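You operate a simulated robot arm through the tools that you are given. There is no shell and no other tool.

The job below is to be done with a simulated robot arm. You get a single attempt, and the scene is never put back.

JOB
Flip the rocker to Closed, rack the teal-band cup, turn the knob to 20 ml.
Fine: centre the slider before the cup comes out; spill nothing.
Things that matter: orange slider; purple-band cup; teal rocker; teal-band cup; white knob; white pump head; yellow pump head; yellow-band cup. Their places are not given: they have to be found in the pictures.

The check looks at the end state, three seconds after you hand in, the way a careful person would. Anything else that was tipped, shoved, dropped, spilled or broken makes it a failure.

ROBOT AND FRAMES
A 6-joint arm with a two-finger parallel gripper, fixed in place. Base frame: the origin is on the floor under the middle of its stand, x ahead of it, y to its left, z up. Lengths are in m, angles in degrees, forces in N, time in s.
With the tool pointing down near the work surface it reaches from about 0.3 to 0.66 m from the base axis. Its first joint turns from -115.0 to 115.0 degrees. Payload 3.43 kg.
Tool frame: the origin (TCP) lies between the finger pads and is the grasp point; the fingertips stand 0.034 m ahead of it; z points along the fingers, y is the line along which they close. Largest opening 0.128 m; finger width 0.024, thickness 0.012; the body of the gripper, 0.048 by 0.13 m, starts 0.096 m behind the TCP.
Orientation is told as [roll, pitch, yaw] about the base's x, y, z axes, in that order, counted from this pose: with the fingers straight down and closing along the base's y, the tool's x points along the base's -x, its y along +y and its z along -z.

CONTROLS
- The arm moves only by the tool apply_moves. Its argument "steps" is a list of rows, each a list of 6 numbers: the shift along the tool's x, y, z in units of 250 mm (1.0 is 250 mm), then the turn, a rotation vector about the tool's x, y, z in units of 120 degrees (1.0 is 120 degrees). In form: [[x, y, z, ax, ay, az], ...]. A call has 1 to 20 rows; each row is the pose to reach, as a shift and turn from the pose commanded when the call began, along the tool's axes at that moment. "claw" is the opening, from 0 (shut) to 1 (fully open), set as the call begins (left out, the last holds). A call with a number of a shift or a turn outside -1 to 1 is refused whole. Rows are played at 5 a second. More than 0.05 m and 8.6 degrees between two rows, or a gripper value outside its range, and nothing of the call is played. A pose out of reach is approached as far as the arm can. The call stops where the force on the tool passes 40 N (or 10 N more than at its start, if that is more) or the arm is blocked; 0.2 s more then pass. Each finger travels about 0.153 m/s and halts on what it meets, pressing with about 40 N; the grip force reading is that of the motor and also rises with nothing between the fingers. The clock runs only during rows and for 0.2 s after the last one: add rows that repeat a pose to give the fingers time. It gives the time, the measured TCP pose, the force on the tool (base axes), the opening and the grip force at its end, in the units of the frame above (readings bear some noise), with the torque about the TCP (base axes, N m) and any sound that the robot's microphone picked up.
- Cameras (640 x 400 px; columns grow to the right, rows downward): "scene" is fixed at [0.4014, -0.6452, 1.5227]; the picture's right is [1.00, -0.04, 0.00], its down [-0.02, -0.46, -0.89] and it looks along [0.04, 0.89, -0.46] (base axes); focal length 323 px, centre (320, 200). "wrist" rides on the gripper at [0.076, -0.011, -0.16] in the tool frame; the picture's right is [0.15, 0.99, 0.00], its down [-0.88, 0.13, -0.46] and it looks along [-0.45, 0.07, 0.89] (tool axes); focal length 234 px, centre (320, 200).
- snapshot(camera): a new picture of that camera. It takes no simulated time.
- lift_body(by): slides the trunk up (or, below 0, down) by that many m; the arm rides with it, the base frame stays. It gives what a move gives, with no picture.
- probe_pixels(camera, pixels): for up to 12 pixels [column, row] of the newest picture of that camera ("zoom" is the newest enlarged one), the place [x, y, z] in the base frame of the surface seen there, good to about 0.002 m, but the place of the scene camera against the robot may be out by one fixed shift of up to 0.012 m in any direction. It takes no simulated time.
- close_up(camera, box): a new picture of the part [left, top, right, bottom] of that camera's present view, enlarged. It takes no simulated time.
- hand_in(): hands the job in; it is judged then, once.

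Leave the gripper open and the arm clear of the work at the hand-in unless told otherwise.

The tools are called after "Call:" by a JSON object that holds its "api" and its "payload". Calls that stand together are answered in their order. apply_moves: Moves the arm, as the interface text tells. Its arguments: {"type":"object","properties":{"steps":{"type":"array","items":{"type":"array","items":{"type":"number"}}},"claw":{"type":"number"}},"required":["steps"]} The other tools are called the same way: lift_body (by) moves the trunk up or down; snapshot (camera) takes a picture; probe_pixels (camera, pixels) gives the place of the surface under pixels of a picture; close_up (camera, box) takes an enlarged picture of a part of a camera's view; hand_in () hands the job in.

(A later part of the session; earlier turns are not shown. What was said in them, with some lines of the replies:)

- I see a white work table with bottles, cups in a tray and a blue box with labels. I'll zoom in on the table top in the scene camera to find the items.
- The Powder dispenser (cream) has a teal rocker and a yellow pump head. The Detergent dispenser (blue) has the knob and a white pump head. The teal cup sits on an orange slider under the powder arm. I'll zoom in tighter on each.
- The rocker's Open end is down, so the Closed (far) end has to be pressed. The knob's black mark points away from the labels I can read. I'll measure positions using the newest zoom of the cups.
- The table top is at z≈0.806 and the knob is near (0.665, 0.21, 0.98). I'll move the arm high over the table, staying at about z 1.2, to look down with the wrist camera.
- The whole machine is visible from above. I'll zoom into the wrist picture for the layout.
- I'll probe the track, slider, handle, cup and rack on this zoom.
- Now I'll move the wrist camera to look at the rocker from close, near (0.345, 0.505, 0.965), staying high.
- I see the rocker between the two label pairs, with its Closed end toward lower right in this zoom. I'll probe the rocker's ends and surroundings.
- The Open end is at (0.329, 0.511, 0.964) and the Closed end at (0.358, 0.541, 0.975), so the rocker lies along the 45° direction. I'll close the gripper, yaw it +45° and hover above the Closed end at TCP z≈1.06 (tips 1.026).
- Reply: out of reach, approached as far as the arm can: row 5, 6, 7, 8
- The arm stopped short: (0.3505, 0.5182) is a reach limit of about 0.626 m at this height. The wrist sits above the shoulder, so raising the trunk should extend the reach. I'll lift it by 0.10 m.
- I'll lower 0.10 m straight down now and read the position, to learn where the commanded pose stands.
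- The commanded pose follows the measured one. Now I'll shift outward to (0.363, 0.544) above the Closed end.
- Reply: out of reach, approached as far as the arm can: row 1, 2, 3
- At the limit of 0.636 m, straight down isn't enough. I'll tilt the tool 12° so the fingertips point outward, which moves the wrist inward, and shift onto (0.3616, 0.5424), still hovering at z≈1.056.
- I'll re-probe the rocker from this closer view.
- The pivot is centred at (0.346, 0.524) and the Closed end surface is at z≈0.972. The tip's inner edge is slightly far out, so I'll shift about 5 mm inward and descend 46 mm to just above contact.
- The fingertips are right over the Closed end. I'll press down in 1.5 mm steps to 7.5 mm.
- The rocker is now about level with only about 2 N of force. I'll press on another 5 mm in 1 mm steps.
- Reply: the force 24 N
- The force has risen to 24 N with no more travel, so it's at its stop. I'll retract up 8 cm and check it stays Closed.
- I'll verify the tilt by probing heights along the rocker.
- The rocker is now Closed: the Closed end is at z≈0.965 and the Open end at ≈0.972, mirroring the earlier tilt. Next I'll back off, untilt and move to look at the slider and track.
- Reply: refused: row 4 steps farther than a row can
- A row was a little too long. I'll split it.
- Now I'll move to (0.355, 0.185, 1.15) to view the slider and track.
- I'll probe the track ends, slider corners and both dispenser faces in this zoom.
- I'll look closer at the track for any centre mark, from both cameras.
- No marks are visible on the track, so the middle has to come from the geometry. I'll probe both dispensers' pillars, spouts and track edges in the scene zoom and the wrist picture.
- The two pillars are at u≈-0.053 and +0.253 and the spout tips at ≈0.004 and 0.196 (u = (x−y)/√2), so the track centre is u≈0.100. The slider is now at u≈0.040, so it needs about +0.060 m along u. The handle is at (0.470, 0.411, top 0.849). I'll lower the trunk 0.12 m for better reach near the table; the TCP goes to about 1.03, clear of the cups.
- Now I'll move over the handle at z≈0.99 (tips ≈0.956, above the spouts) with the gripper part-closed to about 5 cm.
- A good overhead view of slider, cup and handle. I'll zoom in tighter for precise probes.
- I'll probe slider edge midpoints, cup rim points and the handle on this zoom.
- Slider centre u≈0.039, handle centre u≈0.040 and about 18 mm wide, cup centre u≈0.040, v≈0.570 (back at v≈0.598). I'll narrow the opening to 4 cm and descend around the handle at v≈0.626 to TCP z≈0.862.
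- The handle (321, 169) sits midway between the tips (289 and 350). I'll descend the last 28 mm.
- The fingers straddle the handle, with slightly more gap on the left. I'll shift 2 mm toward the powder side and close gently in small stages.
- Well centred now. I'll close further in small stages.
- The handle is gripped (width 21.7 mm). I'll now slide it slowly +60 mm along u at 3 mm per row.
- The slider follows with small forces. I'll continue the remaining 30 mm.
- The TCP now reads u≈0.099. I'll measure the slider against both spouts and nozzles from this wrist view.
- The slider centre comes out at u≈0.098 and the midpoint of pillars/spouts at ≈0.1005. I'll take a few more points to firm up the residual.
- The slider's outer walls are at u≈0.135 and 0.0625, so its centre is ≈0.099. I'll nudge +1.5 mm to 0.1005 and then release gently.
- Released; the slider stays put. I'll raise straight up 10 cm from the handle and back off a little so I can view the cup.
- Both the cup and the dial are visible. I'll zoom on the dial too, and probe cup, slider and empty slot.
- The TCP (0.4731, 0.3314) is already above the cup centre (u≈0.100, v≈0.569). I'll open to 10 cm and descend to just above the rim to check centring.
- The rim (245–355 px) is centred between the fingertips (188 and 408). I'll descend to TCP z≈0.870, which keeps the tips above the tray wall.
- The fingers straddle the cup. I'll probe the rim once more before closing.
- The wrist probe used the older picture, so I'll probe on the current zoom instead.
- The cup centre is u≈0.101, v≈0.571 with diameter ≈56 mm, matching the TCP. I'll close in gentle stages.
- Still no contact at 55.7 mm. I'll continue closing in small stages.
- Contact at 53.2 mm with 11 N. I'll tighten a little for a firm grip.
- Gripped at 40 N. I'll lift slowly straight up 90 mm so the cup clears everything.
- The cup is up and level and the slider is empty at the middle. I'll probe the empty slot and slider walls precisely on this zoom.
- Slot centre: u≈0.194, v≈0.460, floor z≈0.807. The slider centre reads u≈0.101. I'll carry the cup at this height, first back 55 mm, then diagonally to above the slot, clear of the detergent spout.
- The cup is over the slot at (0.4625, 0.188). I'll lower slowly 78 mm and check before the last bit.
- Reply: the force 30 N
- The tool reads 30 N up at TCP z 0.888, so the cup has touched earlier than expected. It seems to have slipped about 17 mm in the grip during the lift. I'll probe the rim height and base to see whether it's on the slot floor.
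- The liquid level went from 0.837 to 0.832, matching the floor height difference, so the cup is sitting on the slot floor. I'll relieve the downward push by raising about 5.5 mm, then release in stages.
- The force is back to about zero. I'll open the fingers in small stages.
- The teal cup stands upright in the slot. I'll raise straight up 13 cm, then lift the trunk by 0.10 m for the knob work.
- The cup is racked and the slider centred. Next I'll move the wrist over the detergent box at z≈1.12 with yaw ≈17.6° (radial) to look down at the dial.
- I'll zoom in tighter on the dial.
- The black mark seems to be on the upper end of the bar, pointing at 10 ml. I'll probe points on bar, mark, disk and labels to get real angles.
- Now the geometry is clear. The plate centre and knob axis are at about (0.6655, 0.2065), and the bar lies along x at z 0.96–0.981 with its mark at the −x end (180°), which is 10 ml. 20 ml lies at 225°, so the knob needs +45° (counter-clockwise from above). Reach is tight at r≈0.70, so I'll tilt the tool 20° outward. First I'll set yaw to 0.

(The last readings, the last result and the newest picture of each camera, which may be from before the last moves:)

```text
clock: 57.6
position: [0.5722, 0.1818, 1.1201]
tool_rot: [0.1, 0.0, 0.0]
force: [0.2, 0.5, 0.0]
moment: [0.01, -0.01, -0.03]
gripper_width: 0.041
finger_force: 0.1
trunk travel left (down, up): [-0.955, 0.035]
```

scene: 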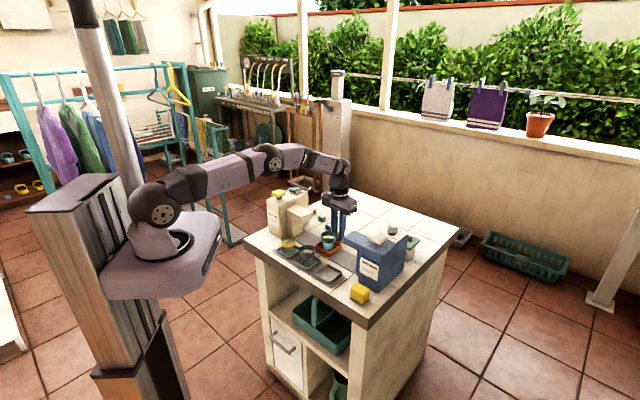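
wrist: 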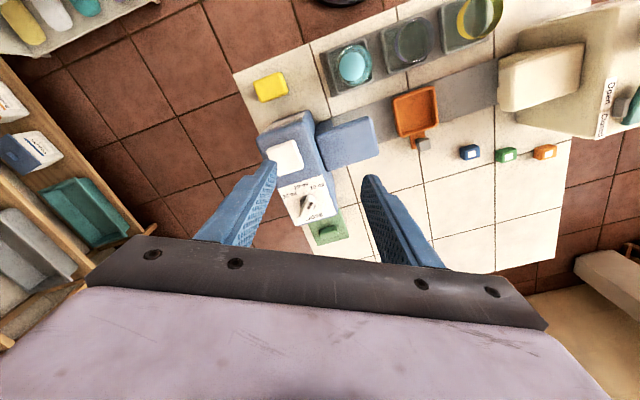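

Yaw is 0. Now I'll tilt 20° outward, then shift to hover over the knob at z≈1.06.

Call:
{"api": "apply_moves", "payload": {"steps": [[0, 0, 0, 0, -0.0556, 0], [0, 0, 0, 0, -0.1111, 0], [0, 0, 0, 0, -0.1667, 0], [-0.1, 0.03, 0.06, 0, -0.1667, 0], [-0.2, 0.06, 0.12, 0, -0.1667, 0], [-0.27, 0.08, 0.18, 0, -0.1667, 0], [-0.336, 0.096, 0.24, 0, -0.1667, 0], [-0.336, 0.096, 0.24, 0, -0.1667, 0]]}}

Call:
{"api": "snapshot", "payload": {"camera": "wrist"}}

Call:
{"api": "close_up", "payload": {"camera": "wrist", "box": [250, 80, 390, 220]}}

Call:
{"api": "close_up", "payload": {"camera": "scene", "box": [350, 180, 430, 260]}}

```text
clock: 59.4
position: [0.6546, 0.2061, 1.0577]
tool_rot: [-0.1, -20.1, 0.0]
force: [0.3, -0.4, 0.0]
moment: [0.03, -0.06, 0.02]
gripper_width: 0.0409
finger_force: 0.1
trunk travel left (down, up): [-0.955, 0.035]
```

```text
taken
```

wrist: 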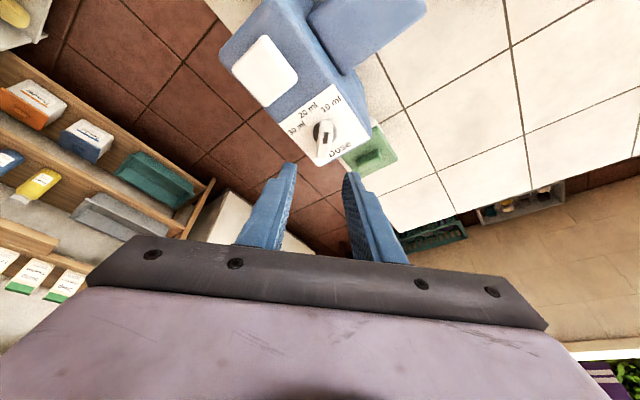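

```text
2.86 times, centred on (320, 150) of wrist
```

zoom: 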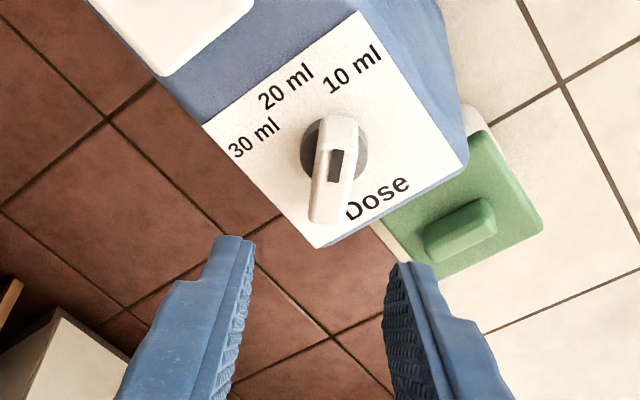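

```text
5.00 times, centred on (390, 220) of scene
```

zoom: 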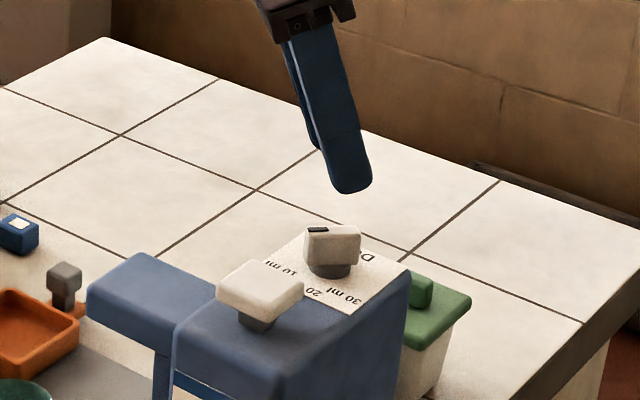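

Reached without trouble. I'll re-probe the knob from here with a tight zoom.

Call:
{"api": "close_up", "payload": {"camera": "wrist", "box": [290, 85, 360, 165]}}

```text
5.00 times, centred on (325, 125) of wrist
```

zoom: 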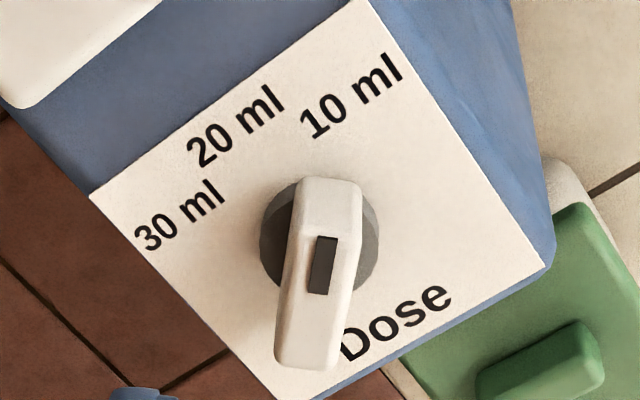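

Call:
{"api": "probe_pixels", "payload": {"camera": "zoom", "pixels": [[328, 230], [322, 265], [305, 355], [290, 300], [350, 300], [282, 340], [340, 340], [272, 225], [370, 240], [330, 190], [286, 355], [330, 360]]}}

Call:
{"api": "probe_pixels", "payload": {"camera": "zoom", "pixels": [[235, 125], [352, 97], [180, 215], [90, 195], [357, 3], [545, 268], [290, 398], [298, 260], [358, 260], [268, 265], [375, 262], [360, 215]]}}

```text
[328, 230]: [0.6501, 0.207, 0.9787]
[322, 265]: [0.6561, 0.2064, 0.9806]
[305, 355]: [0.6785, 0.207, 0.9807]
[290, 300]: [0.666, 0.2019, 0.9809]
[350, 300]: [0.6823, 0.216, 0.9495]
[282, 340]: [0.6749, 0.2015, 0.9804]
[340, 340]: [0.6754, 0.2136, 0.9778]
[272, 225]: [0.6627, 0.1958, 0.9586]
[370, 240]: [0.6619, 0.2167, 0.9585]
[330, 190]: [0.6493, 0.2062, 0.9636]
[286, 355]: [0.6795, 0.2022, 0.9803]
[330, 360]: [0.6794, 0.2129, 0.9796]
```

```text
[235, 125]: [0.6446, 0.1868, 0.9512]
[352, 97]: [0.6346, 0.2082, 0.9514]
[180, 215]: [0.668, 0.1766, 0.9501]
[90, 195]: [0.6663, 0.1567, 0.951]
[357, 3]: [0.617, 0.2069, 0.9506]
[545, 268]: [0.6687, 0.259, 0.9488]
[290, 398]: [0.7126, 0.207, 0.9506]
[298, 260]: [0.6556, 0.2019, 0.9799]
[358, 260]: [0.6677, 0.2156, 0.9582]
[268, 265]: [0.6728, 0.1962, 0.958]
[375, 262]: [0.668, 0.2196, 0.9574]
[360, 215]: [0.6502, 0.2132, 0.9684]
```

Knob centre ≈(0.6652, 0.2073), bar about 13 mm wide along x, top z 0.981. I'll descend 38 mm to just above the bar and check alignment.

Call:
{"api": "apply_moves", "payload": {"steps": [[0.018, 0.002, 0.049, 0, 0, 0], [0.035, 0.004, 0.097, 0, 0, 0], [0.052, 0.004, 0.143, 0, 0, 0], [0.052, 0.004, 0.143, 0, 0, 0]]}}

Call:
{"api": "snapshot", "payload": {"camera": "wrist"}}

Call:
{"api": "close_up", "payload": {"camera": "wrist", "box": [270, 100, 370, 200]}}

Call:
{"api": "close_up", "payload": {"camera": "scene", "box": [365, 200, 425, 250]}}

```text
clock: 60.4
position: [0.6549, 0.2075, 1.0212]
tool_rot: [-0.1, -20.0, 0.1]
force: [-1.4, 0.0, -0.4]
moment: [-0.02, 0.03, 0.01]
gripper_width: 0.0409
finger_force: 0.1
trunk travel left (down, up): [-0.955, 0.035]
```

```text
taken
```

wrist: 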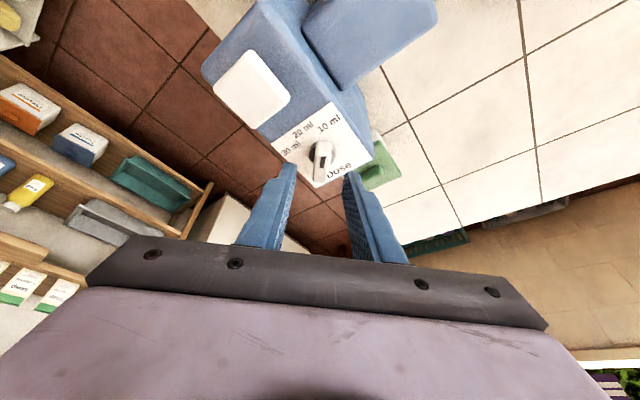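

```text
4.00 times, centred on (320, 150) of wrist
```

zoom: 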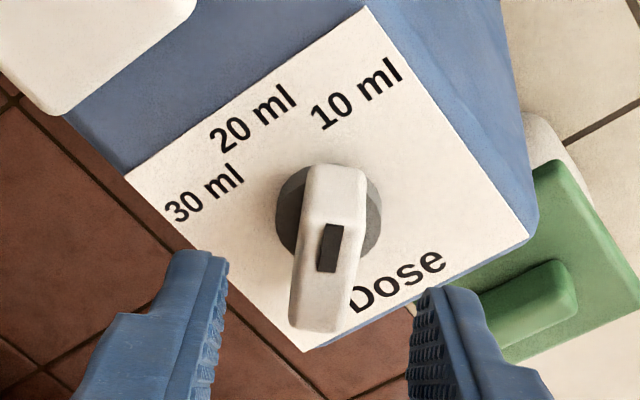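

```text
8.00 times, centred on (395, 225) of scene
```

zoom: 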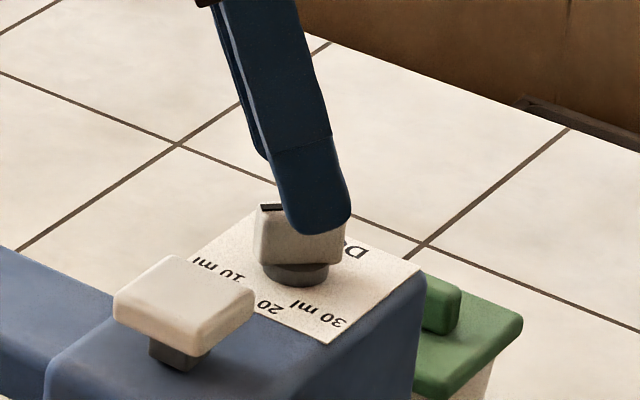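

The bar is centred between the fingers. I'll descend the last 21 mm.

Call:
{"api": "apply_moves", "payload": {"steps": [[0.01, 0, 0.027, 0, 0, 0], [0.02, 0, 0.055, 0, 0, 0], [0.0287, 0, 0.0789, 0, 0, 0], [0.0287, 0, 0.0789, 0, 0, 0]]}}

Call:
{"api": "close_up", "payload": {"camera": "wrist", "box": [270, 110, 370, 210]}}

Call:
{"api": "close_up", "payload": {"camera": "scene", "box": [365, 200, 425, 250]}}

```text
clock: 61.4
position: [0.6562, 0.2069, 0.9991]
tool_rot: [-0.1, -20.0, 0.2]
force: [0.5, 0.0, 0.9]
moment: [-0.03, 0.03, -0.03]
gripper_width: 0.0409
finger_force: 0.1
trunk travel left (down, up): [-0.955, 0.035]
```

```text
4.00 times, centred on (320, 160) of wrist
```

zoom: 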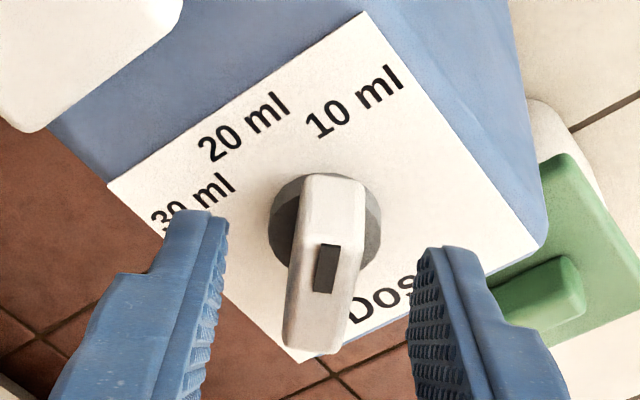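

```text
8.00 times, centred on (395, 225) of scene
```

zoom: 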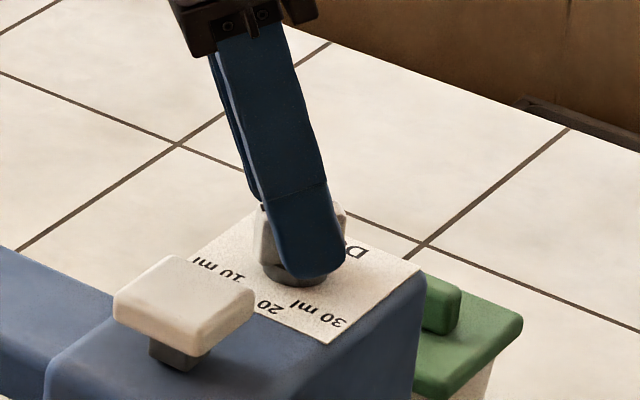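

The fingers straddle the bar with no contact force. I'll close in stages.

Call:
{"api": "apply_moves", "payload": {"steps": [[0, 0, 0, 0, 0, 0]], "claw": 0.18}}

Call:
{"api": "apply_moves", "payload": {"steps": [[0, 0, 0, 0, 0, 0]], "claw": 0.13}}

Call:
{"api": "apply_moves", "payload": {"steps": [[0, 0, 0, 0, 0, 0], [0, 0, 0, 0, 0, 0]], "claw": 0.1}}

Call:
{"api": "close_up", "payload": {"camera": "wrist", "box": [270, 110, 370, 210]}}

```text
clock: 61.8
position: [0.657, 0.2076, 1.0001]
tool_rot: [0.0, -19.9, 0.1]
force: [-0.1, 0.2, 0.0]
moment: [0.01, 0.03, -0.01]
gripper_width: 0.0231
finger_force: 0.1
trunk travel left (down, up): [-0.955, 0.035]
```

```text
clock: 62.2
position: [0.6557, 0.2065, 0.9997]
tool_rot: [0.1, -20.1, 0.2]
force: [-0.4, 0.2, -0.8]
moment: [0.02, -0.01, -0.04]
gripper_width: 0.0164
finger_force: 0.1
trunk travel left (down, up): [-0.955, 0.035]
```

```text
clock: 62.8
position: [0.6558, 0.2073, 0.9992]
tool_rot: [0.0, -20.0, 0.1]
force: [-0.1, 1.4, -1.1]
moment: [0.06, 0.01, 0.02]
gripper_width: 0.0138
finger_force: 44.9
trunk travel left (down, up): [-0.955, 0.035]
```

```text
4.00 times, centred on (320, 160) of wrist
```

zoom: 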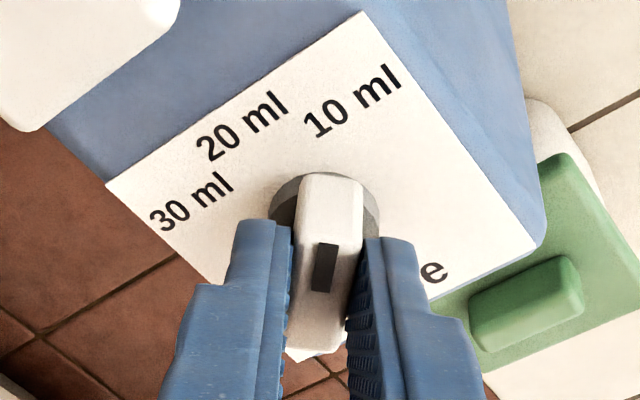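

Gripped (13.8 mm, 45 N). Now I'll rotate about the vertical knob axis, counter-clockwise from above, by 20° first in 5° rows.

Call:
{"api": "apply_moves", "payload": {"steps": [[-0.0001, -0.00314, 5e-05, -0.01425, 0, -0.03915], [-0.0005, -0.00625, 0.0002, -0.0285, 0, -0.0783], [-0.00115, -0.00932, 0.0004, -0.04275, 0, -0.11746], [-0.00204, -0.01231, 0.00074, -0.057, 0, -0.15662], [-0.00204, -0.01231, 0.00074, -0.057, 0, -0.15662]]}}

Call:
{"api": "close_up", "payload": {"camera": "wrist", "box": [270, 110, 370, 210]}}

Call:
{"api": "close_up", "payload": {"camera": "scene", "box": [365, 200, 425, 250]}}

```text
clock: 64.0
position: [0.6558, 0.203, 1.0002]
tool_rot: [0.0, -20.1, 20.2]
force: [2.5, -0.9, 0.9]
moment: [-0.06, -0.06, -0.05]
gripper_width: 0.0137
finger_force: 44.9
trunk travel left (down, up): [-0.955, 0.035]
```

```text
4.00 times, centred on (320, 160) of wrist
```

zoom: 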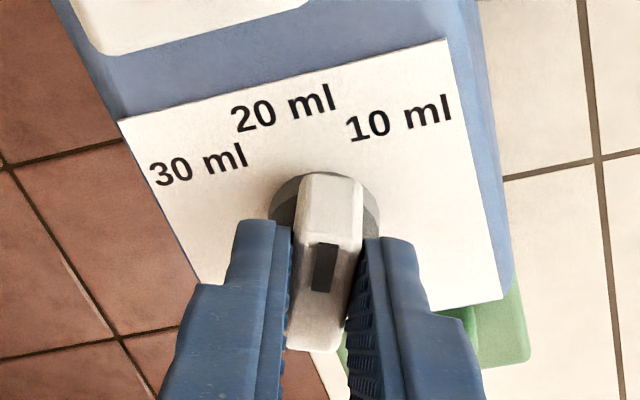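

```text
8.00 times, centred on (395, 225) of scene
```

zoom: 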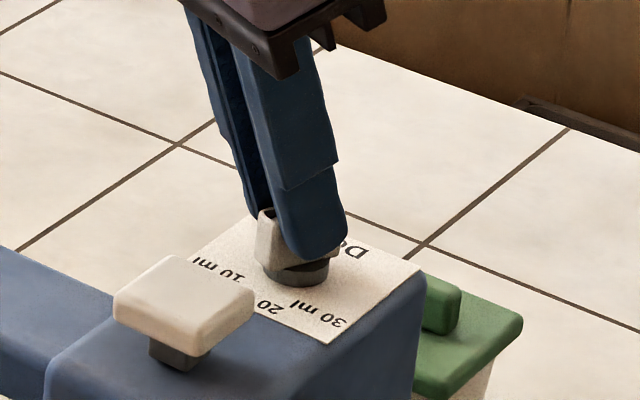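

The knob turns with the gripper with small forces. I'll continue another 25°.

Call:
{"api": "apply_moves", "payload": {"steps": [[-0.0001, -0.00314, 5e-05, -0.01425, 0, -0.03915], [-0.0005, -0.00625, 0.0002, -0.0285, 0, -0.0783], [-0.00115, -0.00932, 0.0004, -0.04275, 0, -0.11746], [-0.00204, -0.01231, 0.00074, -0.057, 0, -0.15662], [-0.00317, -0.01521, 0.00115, -0.07125, 0, -0.19577], [-0.00317, -0.01521, 0.00115, -0.07125, 0, -0.19577]]}}

Call:
{"api": "close_up", "payload": {"camera": "wrist", "box": [270, 110, 370, 210]}}

Call:
{"api": "close_up", "payload": {"camera": "scene", "box": [365, 200, 425, 250]}}

```text
clock: 65.4
position: [0.6594, 0.199, 1.0]
tool_rot: [0.0, -20.2, 45.1]
force: [6.5, -5.7, 2.5]
moment: [-0.96, 0.67, -0.06]
gripper_width: 0.0139
finger_force: 44.7
trunk travel left (down, up): [-0.955, 0.035]
```

```text
4.00 times, centred on (320, 160) of wrist
```

zoom: 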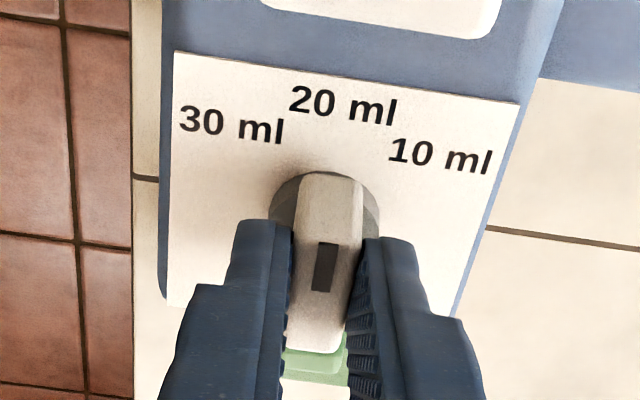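

```text
8.00 times, centred on (395, 225) of scene
```

zoom: 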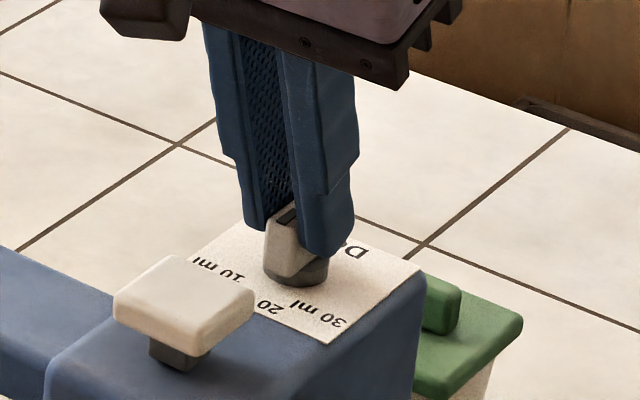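

Yaw is now 45° and the mark points at 20 ml. There's a small side load (~8 N toward +u), so I'll relax it by shifting 1.5 mm and then open in stages.

Call:
{"api": "apply_moves", "payload": {"steps": [[0, -0.003, 0, 0, 0, 0], [0, -0.006, 0, 0, 0, 0], [0, -0.006, 0, 0, 0, 0]]}}

Call:
{"api": "close_up", "payload": {"camera": "wrist", "box": [270, 110, 370, 210]}}

```text
clock: 66.2
position: [0.6599, 0.1996, 0.9997]
tool_rot: [-0.1, -20.0, 45.0]
force: [2.2, -2.6, 7.4]
moment: [-0.95, 0.81, -0.05]
gripper_width: 0.0136
finger_force: 45.4
trunk travel left (down, up): [-0.955, 0.035]
```

```text
4.00 times, centred on (320, 160) of wrist
```

zoom: 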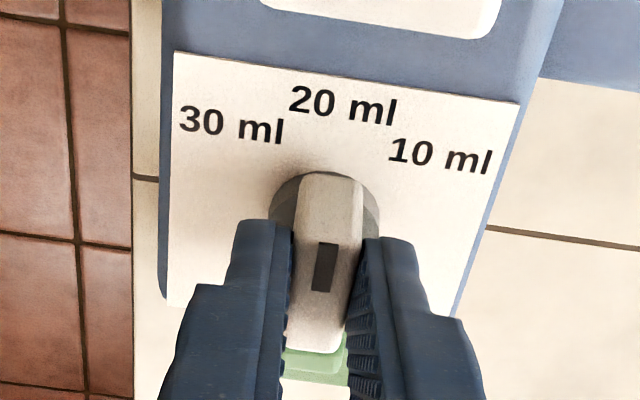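

Side load mostly gone. I'll open in stages.

Call:
{"api": "apply_moves", "payload": {"steps": [[0, 0, 0, 0, 0, 0]], "claw": 0.125}}

Call:
{"api": "apply_moves", "payload": {"steps": [[0, 0, 0, 0, 0, 0]], "claw": 0.18}}

Call:
{"api": "apply_moves", "payload": {"steps": [[0, 0, 0, 0, 0, 0], [0, 0, 0, 0, 0, 0]], "claw": 0.32}}

Call:
{"api": "close_up", "payload": {"camera": "wrist", "box": [270, 110, 370, 210]}}

```text
clock: 66.6
position: [0.6589, 0.2002, 0.9988]
tool_rot: [0.1, -19.9, 45.1]
force: [-0.3, 0.0, -0.1]
moment: [-0.02, -0.04, 0.0]
gripper_width: 0.0159
finger_force: 0.0
trunk travel left (down, up): [-0.955, 0.035]
```

```text
clock: 67.0
position: [0.6592, 0.2008, 1.0002]
tool_rot: [-0.1, -19.9, 45.1]
force: [0.5, -0.1, 1.2]
moment: [0.03, -0.02, 0.01]
gripper_width: 0.0229
finger_force: 0.0
trunk travel left (down, up): [-0.955, 0.035]
```

```text
clock: 67.6
position: [0.6593, 0.2003, 0.9991]
tool_rot: [0.0, -19.9, 45.1]
force: [-0.2, 0.1, -0.3]
moment: [0.0, 0.0, 0.02]
gripper_width: 0.0411
finger_force: 0.0
trunk travel left (down, up): [-0.955, 0.035]
```

```text
4.00 times, centred on (320, 160) of wrist
```

zoom: 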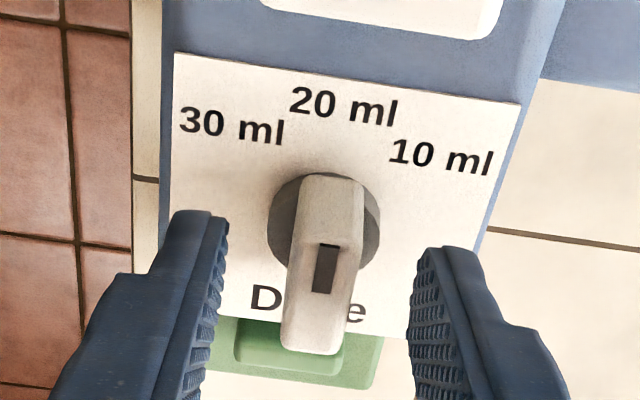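

Released. I'll retract straight up 7 cm and measure the knob's final angle.

Call:
{"api": "apply_moves", "payload": {"steps": [[-0.0274, 0, -0.0752, 0, 0, 0], [-0.0616, 0, -0.169, 0, 0, 0], [-0.0958, 0, -0.263, 0, 0, 0], [-0.0958, 0, -0.263, 0, 0, 0]]}}

Call:
{"api": "snapshot", "payload": {"camera": "wrist"}}

Call:
{"api": "close_up", "payload": {"camera": "wrist", "box": [285, 80, 365, 160]}}

Call:
{"api": "close_up", "payload": {"camera": "scene", "box": [365, 200, 425, 250]}}

```text
clock: 68.6
position: [0.6607, 0.1982, 1.0696]
tool_rot: [0.0, -20.0, 45.0]
force: [0.2, -0.3, 0.0]
moment: [0.02, 0.02, 0.0]
gripper_width: 0.041
finger_force: 0.1
trunk travel left (down, up): [-0.955, 0.035]
```

```text
taken
```

wrist: 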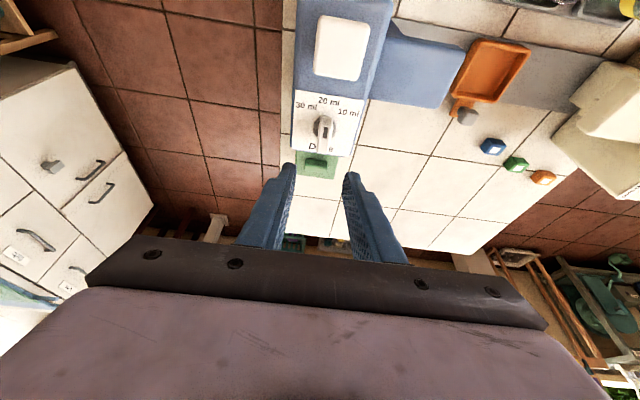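

```text
5.00 times, centred on (325, 120) of wrist
```

zoom: 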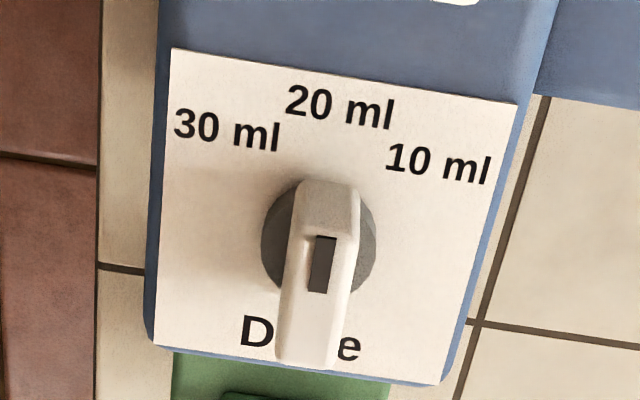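

```text
8.00 times, centred on (395, 225) of scene
```

zoom: 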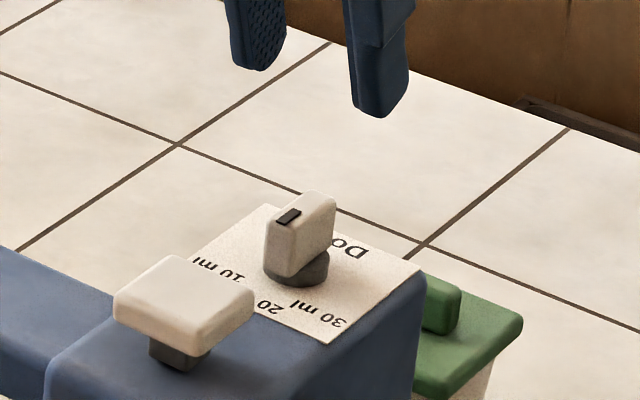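

I'll re-zoom in the wrist view and probe the bar's ends to compute its angle.

Call:
{"api": "close_up", "payload": {"camera": "wrist", "box": [300, 105, 350, 155]}}

```text
8.00 times, centred on (325, 130) of wrist
```

zoom: 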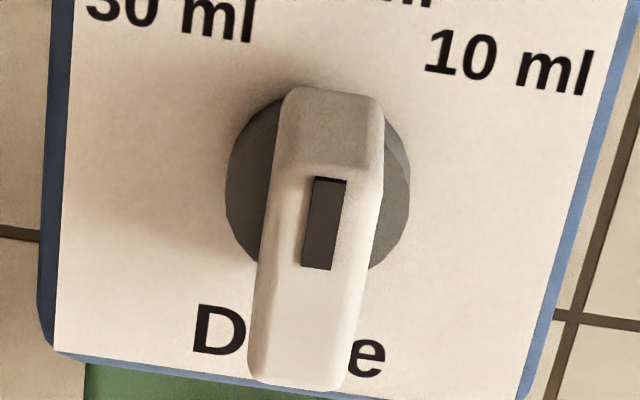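

Call:
{"api": "probe_pixels", "payload": {"camera": "zoom", "pixels": [[325, 180], [323, 225], [298, 370], [303, 320], [312, 280], [280, 200], [360, 205], [258, 360], [335, 370], [340, 330], [268, 300], [350, 250]]}}

Call:
{"api": "probe_pixels", "payload": {"camera": "scene", "pixels": [[329, 249], [300, 245], [288, 192]]}}

```text
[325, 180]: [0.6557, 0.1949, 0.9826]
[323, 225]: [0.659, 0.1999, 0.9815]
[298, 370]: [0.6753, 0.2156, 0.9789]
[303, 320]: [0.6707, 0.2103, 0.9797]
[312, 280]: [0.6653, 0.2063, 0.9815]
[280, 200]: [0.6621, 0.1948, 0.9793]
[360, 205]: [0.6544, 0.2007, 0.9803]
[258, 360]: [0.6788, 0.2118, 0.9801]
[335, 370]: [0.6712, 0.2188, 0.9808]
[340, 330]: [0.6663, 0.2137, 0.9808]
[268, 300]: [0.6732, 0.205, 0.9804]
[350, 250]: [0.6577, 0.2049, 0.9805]
```

```text
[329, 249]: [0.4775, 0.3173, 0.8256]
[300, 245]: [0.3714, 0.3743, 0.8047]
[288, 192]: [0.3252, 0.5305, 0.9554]
```

The bar lies at about 46°, so the mark points at about 226°, on 20 ml (225°). Next I'll rise and retreat to a clear spot, untilting, with the gripper open.

Call:
{"api": "apply_moves", "payload": {"steps": [[-0.05, 0, -0.14, 0, 0, 0], [-0.109, 0, -0.3, 0, 0, 0], [0.04, 0, -0.35, 0, 0.0556, 0], [0.19, 0, -0.4, 0, 0.1111, 0], [0.34, 0, -0.45, 0, 0.1667, 0], [0.5, 0, -0.5, 0, 0.1667, 0], [0.5, 0, -0.5, 0, 0.1667, 0]], "claw": 1}}

Call:
{"api": "snapshot", "payload": {"camera": "wrist"}}

Call:
{"api": "snapshot", "payload": {"camera": "scene"}}

Call:
{"api": "close_up", "payload": {"camera": "scene", "box": [240, 180, 440, 305]}}

```text
clock: 70.2
position: [0.5475, 0.0867, 1.1424]
tool_rot: [0.0, 0.0, 45.1]
force: [0.3, 0.0, 0.2]
moment: [-0.03, 0.04, 0.03]
gripper_width: 0.1278
finger_force: 0.2
trunk travel left (down, up): [-0.955, 0.035]
```

```text
taken
```

wrist: 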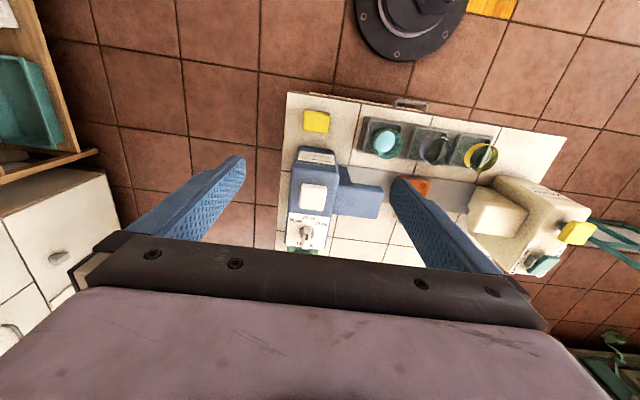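

```text
taken
```

scene: 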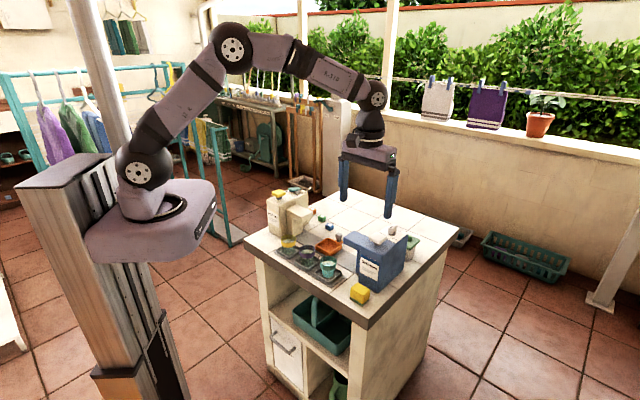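

```text
3.20 times, centred on (340, 242) of scene
```

zoom: 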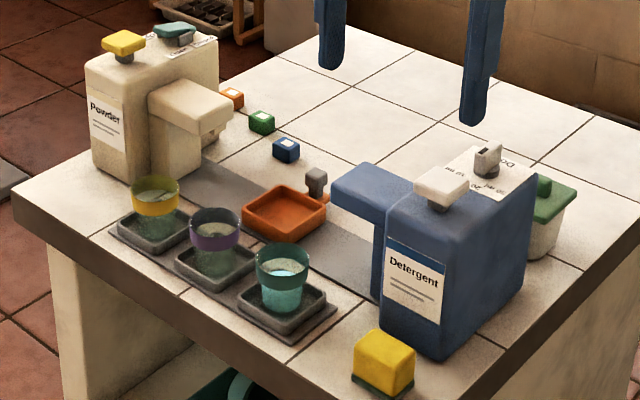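

Everything looks in place. I'll move to the earlier lookout over the front of the table to verify the slider centre and cup once more.

Call:
{"api": "apply_moves", "payload": {"steps": [[0.0445, 0.137, -0.033, 0, 0, 0], [0.089, 0.274, -0.067, 0, 0, 0], [0.1335, 0.411, -0.1, 0, 0, 0], [0.178, 0.548, -0.133, 0, 0, 0], [0.2225, 0.685, -0.167, 0, 0, 0], [0.267, 0.822, -0.2, 0, 0, 0], [0.267, 0.822, -0.2, 0, 0, 0]]}}

Call:
{"api": "snapshot", "payload": {"camera": "wrist"}}

Call:
{"api": "close_up", "payload": {"camera": "wrist", "box": [230, 110, 410, 250]}}

```text
clock: 71.8
position: [0.3555, 0.1846, 1.1949]
tool_rot: [-0.1, 0.0, 45.0]
force: [0.6, 0.1, -0.6]
moment: [-0.01, 0.03, 0.0]
gripper_width: 0.128
finger_force: 0.0
trunk travel left (down, up): [-0.955, 0.035]
```

```text
taken
```

wrist: 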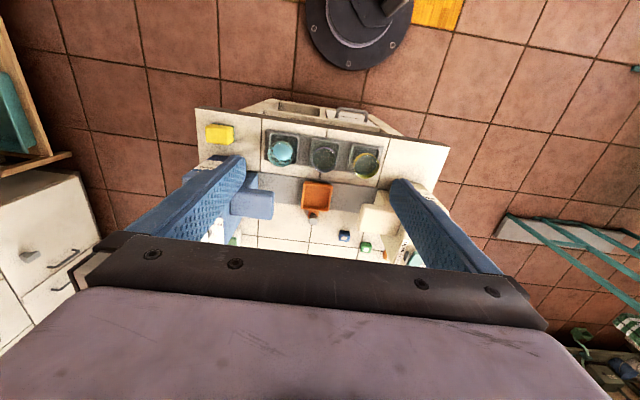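

```text
2.86 times, centred on (320, 180) of wrist
```

zoom: 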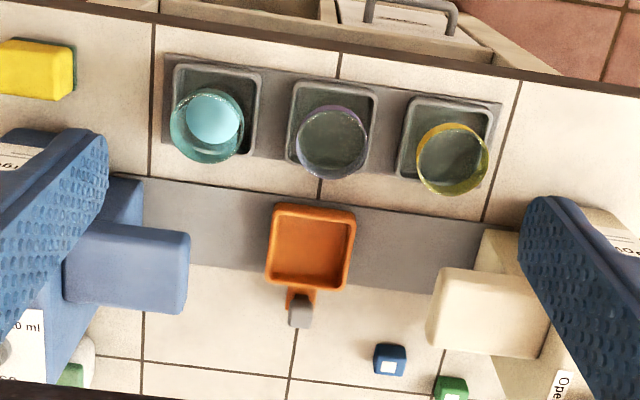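

I'll probe slider walls, handle, pillar bases and spout ends for a last centring check.

Call:
{"api": "probe_pixels", "payload": {"camera": "zoom", "pixels": [[271, 230], [268, 265], [354, 230], [348, 270], [300, 312], [145, 190], [143, 200], [487, 240], [483, 255], [310, 245], [185, 270], [433, 300]]}}

Call:
{"api": "probe_pixels", "payload": {"camera": "scene", "pixels": [[329, 240], [316, 248], [342, 248], [328, 256], [339, 237], [356, 270], [307, 233], [328, 265]]}}

```text
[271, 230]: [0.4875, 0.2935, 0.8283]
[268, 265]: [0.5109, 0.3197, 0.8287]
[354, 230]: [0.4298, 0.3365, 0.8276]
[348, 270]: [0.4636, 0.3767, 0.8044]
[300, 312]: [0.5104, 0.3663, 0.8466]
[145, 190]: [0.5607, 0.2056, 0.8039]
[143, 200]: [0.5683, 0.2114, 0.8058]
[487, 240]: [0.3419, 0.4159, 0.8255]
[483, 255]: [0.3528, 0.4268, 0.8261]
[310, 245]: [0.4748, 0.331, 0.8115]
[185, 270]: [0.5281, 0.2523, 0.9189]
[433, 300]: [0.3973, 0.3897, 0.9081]
```

```text
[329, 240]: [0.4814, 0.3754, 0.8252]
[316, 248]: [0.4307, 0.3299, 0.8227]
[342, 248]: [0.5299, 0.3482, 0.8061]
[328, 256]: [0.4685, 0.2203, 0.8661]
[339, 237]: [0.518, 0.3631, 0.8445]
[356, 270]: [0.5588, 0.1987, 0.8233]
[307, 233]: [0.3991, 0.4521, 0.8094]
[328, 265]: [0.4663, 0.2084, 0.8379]
```

The slider centre u≈0.101 agrees with the pillar and spout midpoints (≈0.100). Last look at rocker, cup and knob.

Call:
{"api": "close_up", "payload": {"camera": "scene", "box": [254, 170, 334, 220]}}

Call:
{"api": "close_up", "payload": {"camera": "scene", "box": [270, 225, 360, 290]}}

Call:
{"api": "close_up", "payload": {"camera": "scene", "box": [360, 215, 424, 255]}}

```text
8.00 times, centred on (294, 195) of scene
```

zoom: 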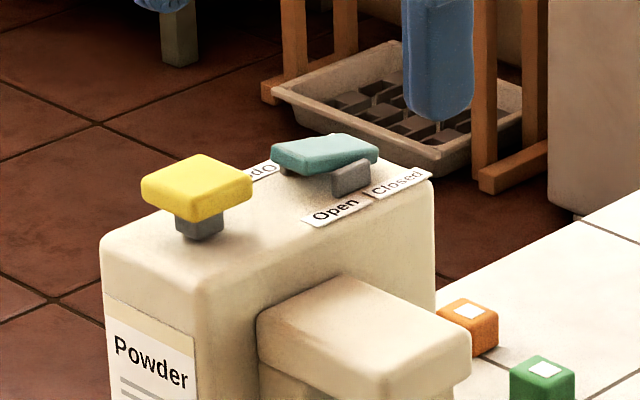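

```text
6.15 times, centred on (315, 258) of scene
```

zoom: 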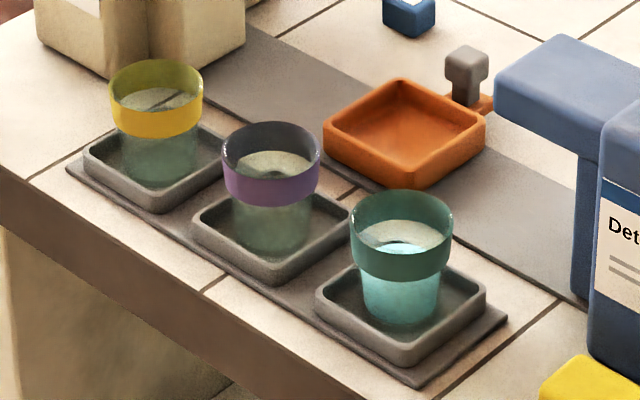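

```text
10.00 times, centred on (392, 235) of scene
```

zoom: 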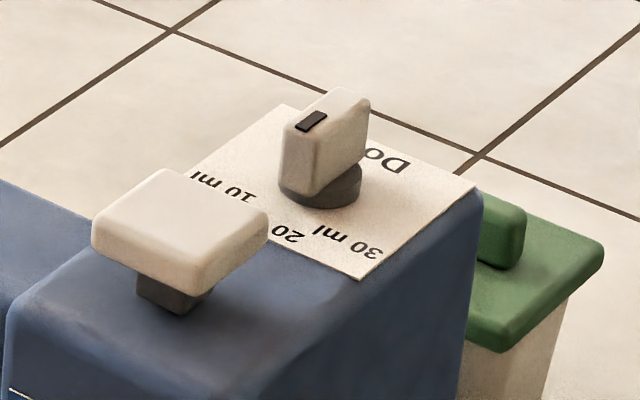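

The rocker is on Closed, the slider is empty at the middle, the teal cup is upright in the rack with its liquid, and the knob mark points at 20 ml. Both pump heads and the other cups are untouched. The arm is clear and the gripper is open, so I'm handing in.

Call:
{"api": "hand_in", "payload": {}}

```text
The job is handed in.
```

The job is handed in, and every part of it looked right when I last checked; the grading result hasn't come back.

- **Rocker:** it is on Closed and held that position after I released it.
- **Slider:** it was centred before the cup came out, and measures about 1 mm from the midpoint between the two dispensers.
- **Teal-band cup:** it stands upright in the empty rack slot with its liquid in it. It slid about 17 mm down in the grip during the lift but stayed level, and I saw no spill.
- **Knob:** it was turned from 10 ml to 20 ml, and the mark is within about 1° of the 20 ml label.

I didn't touch the pump heads or the other two cups. The arm ended above and clear of the table with the gripper open.
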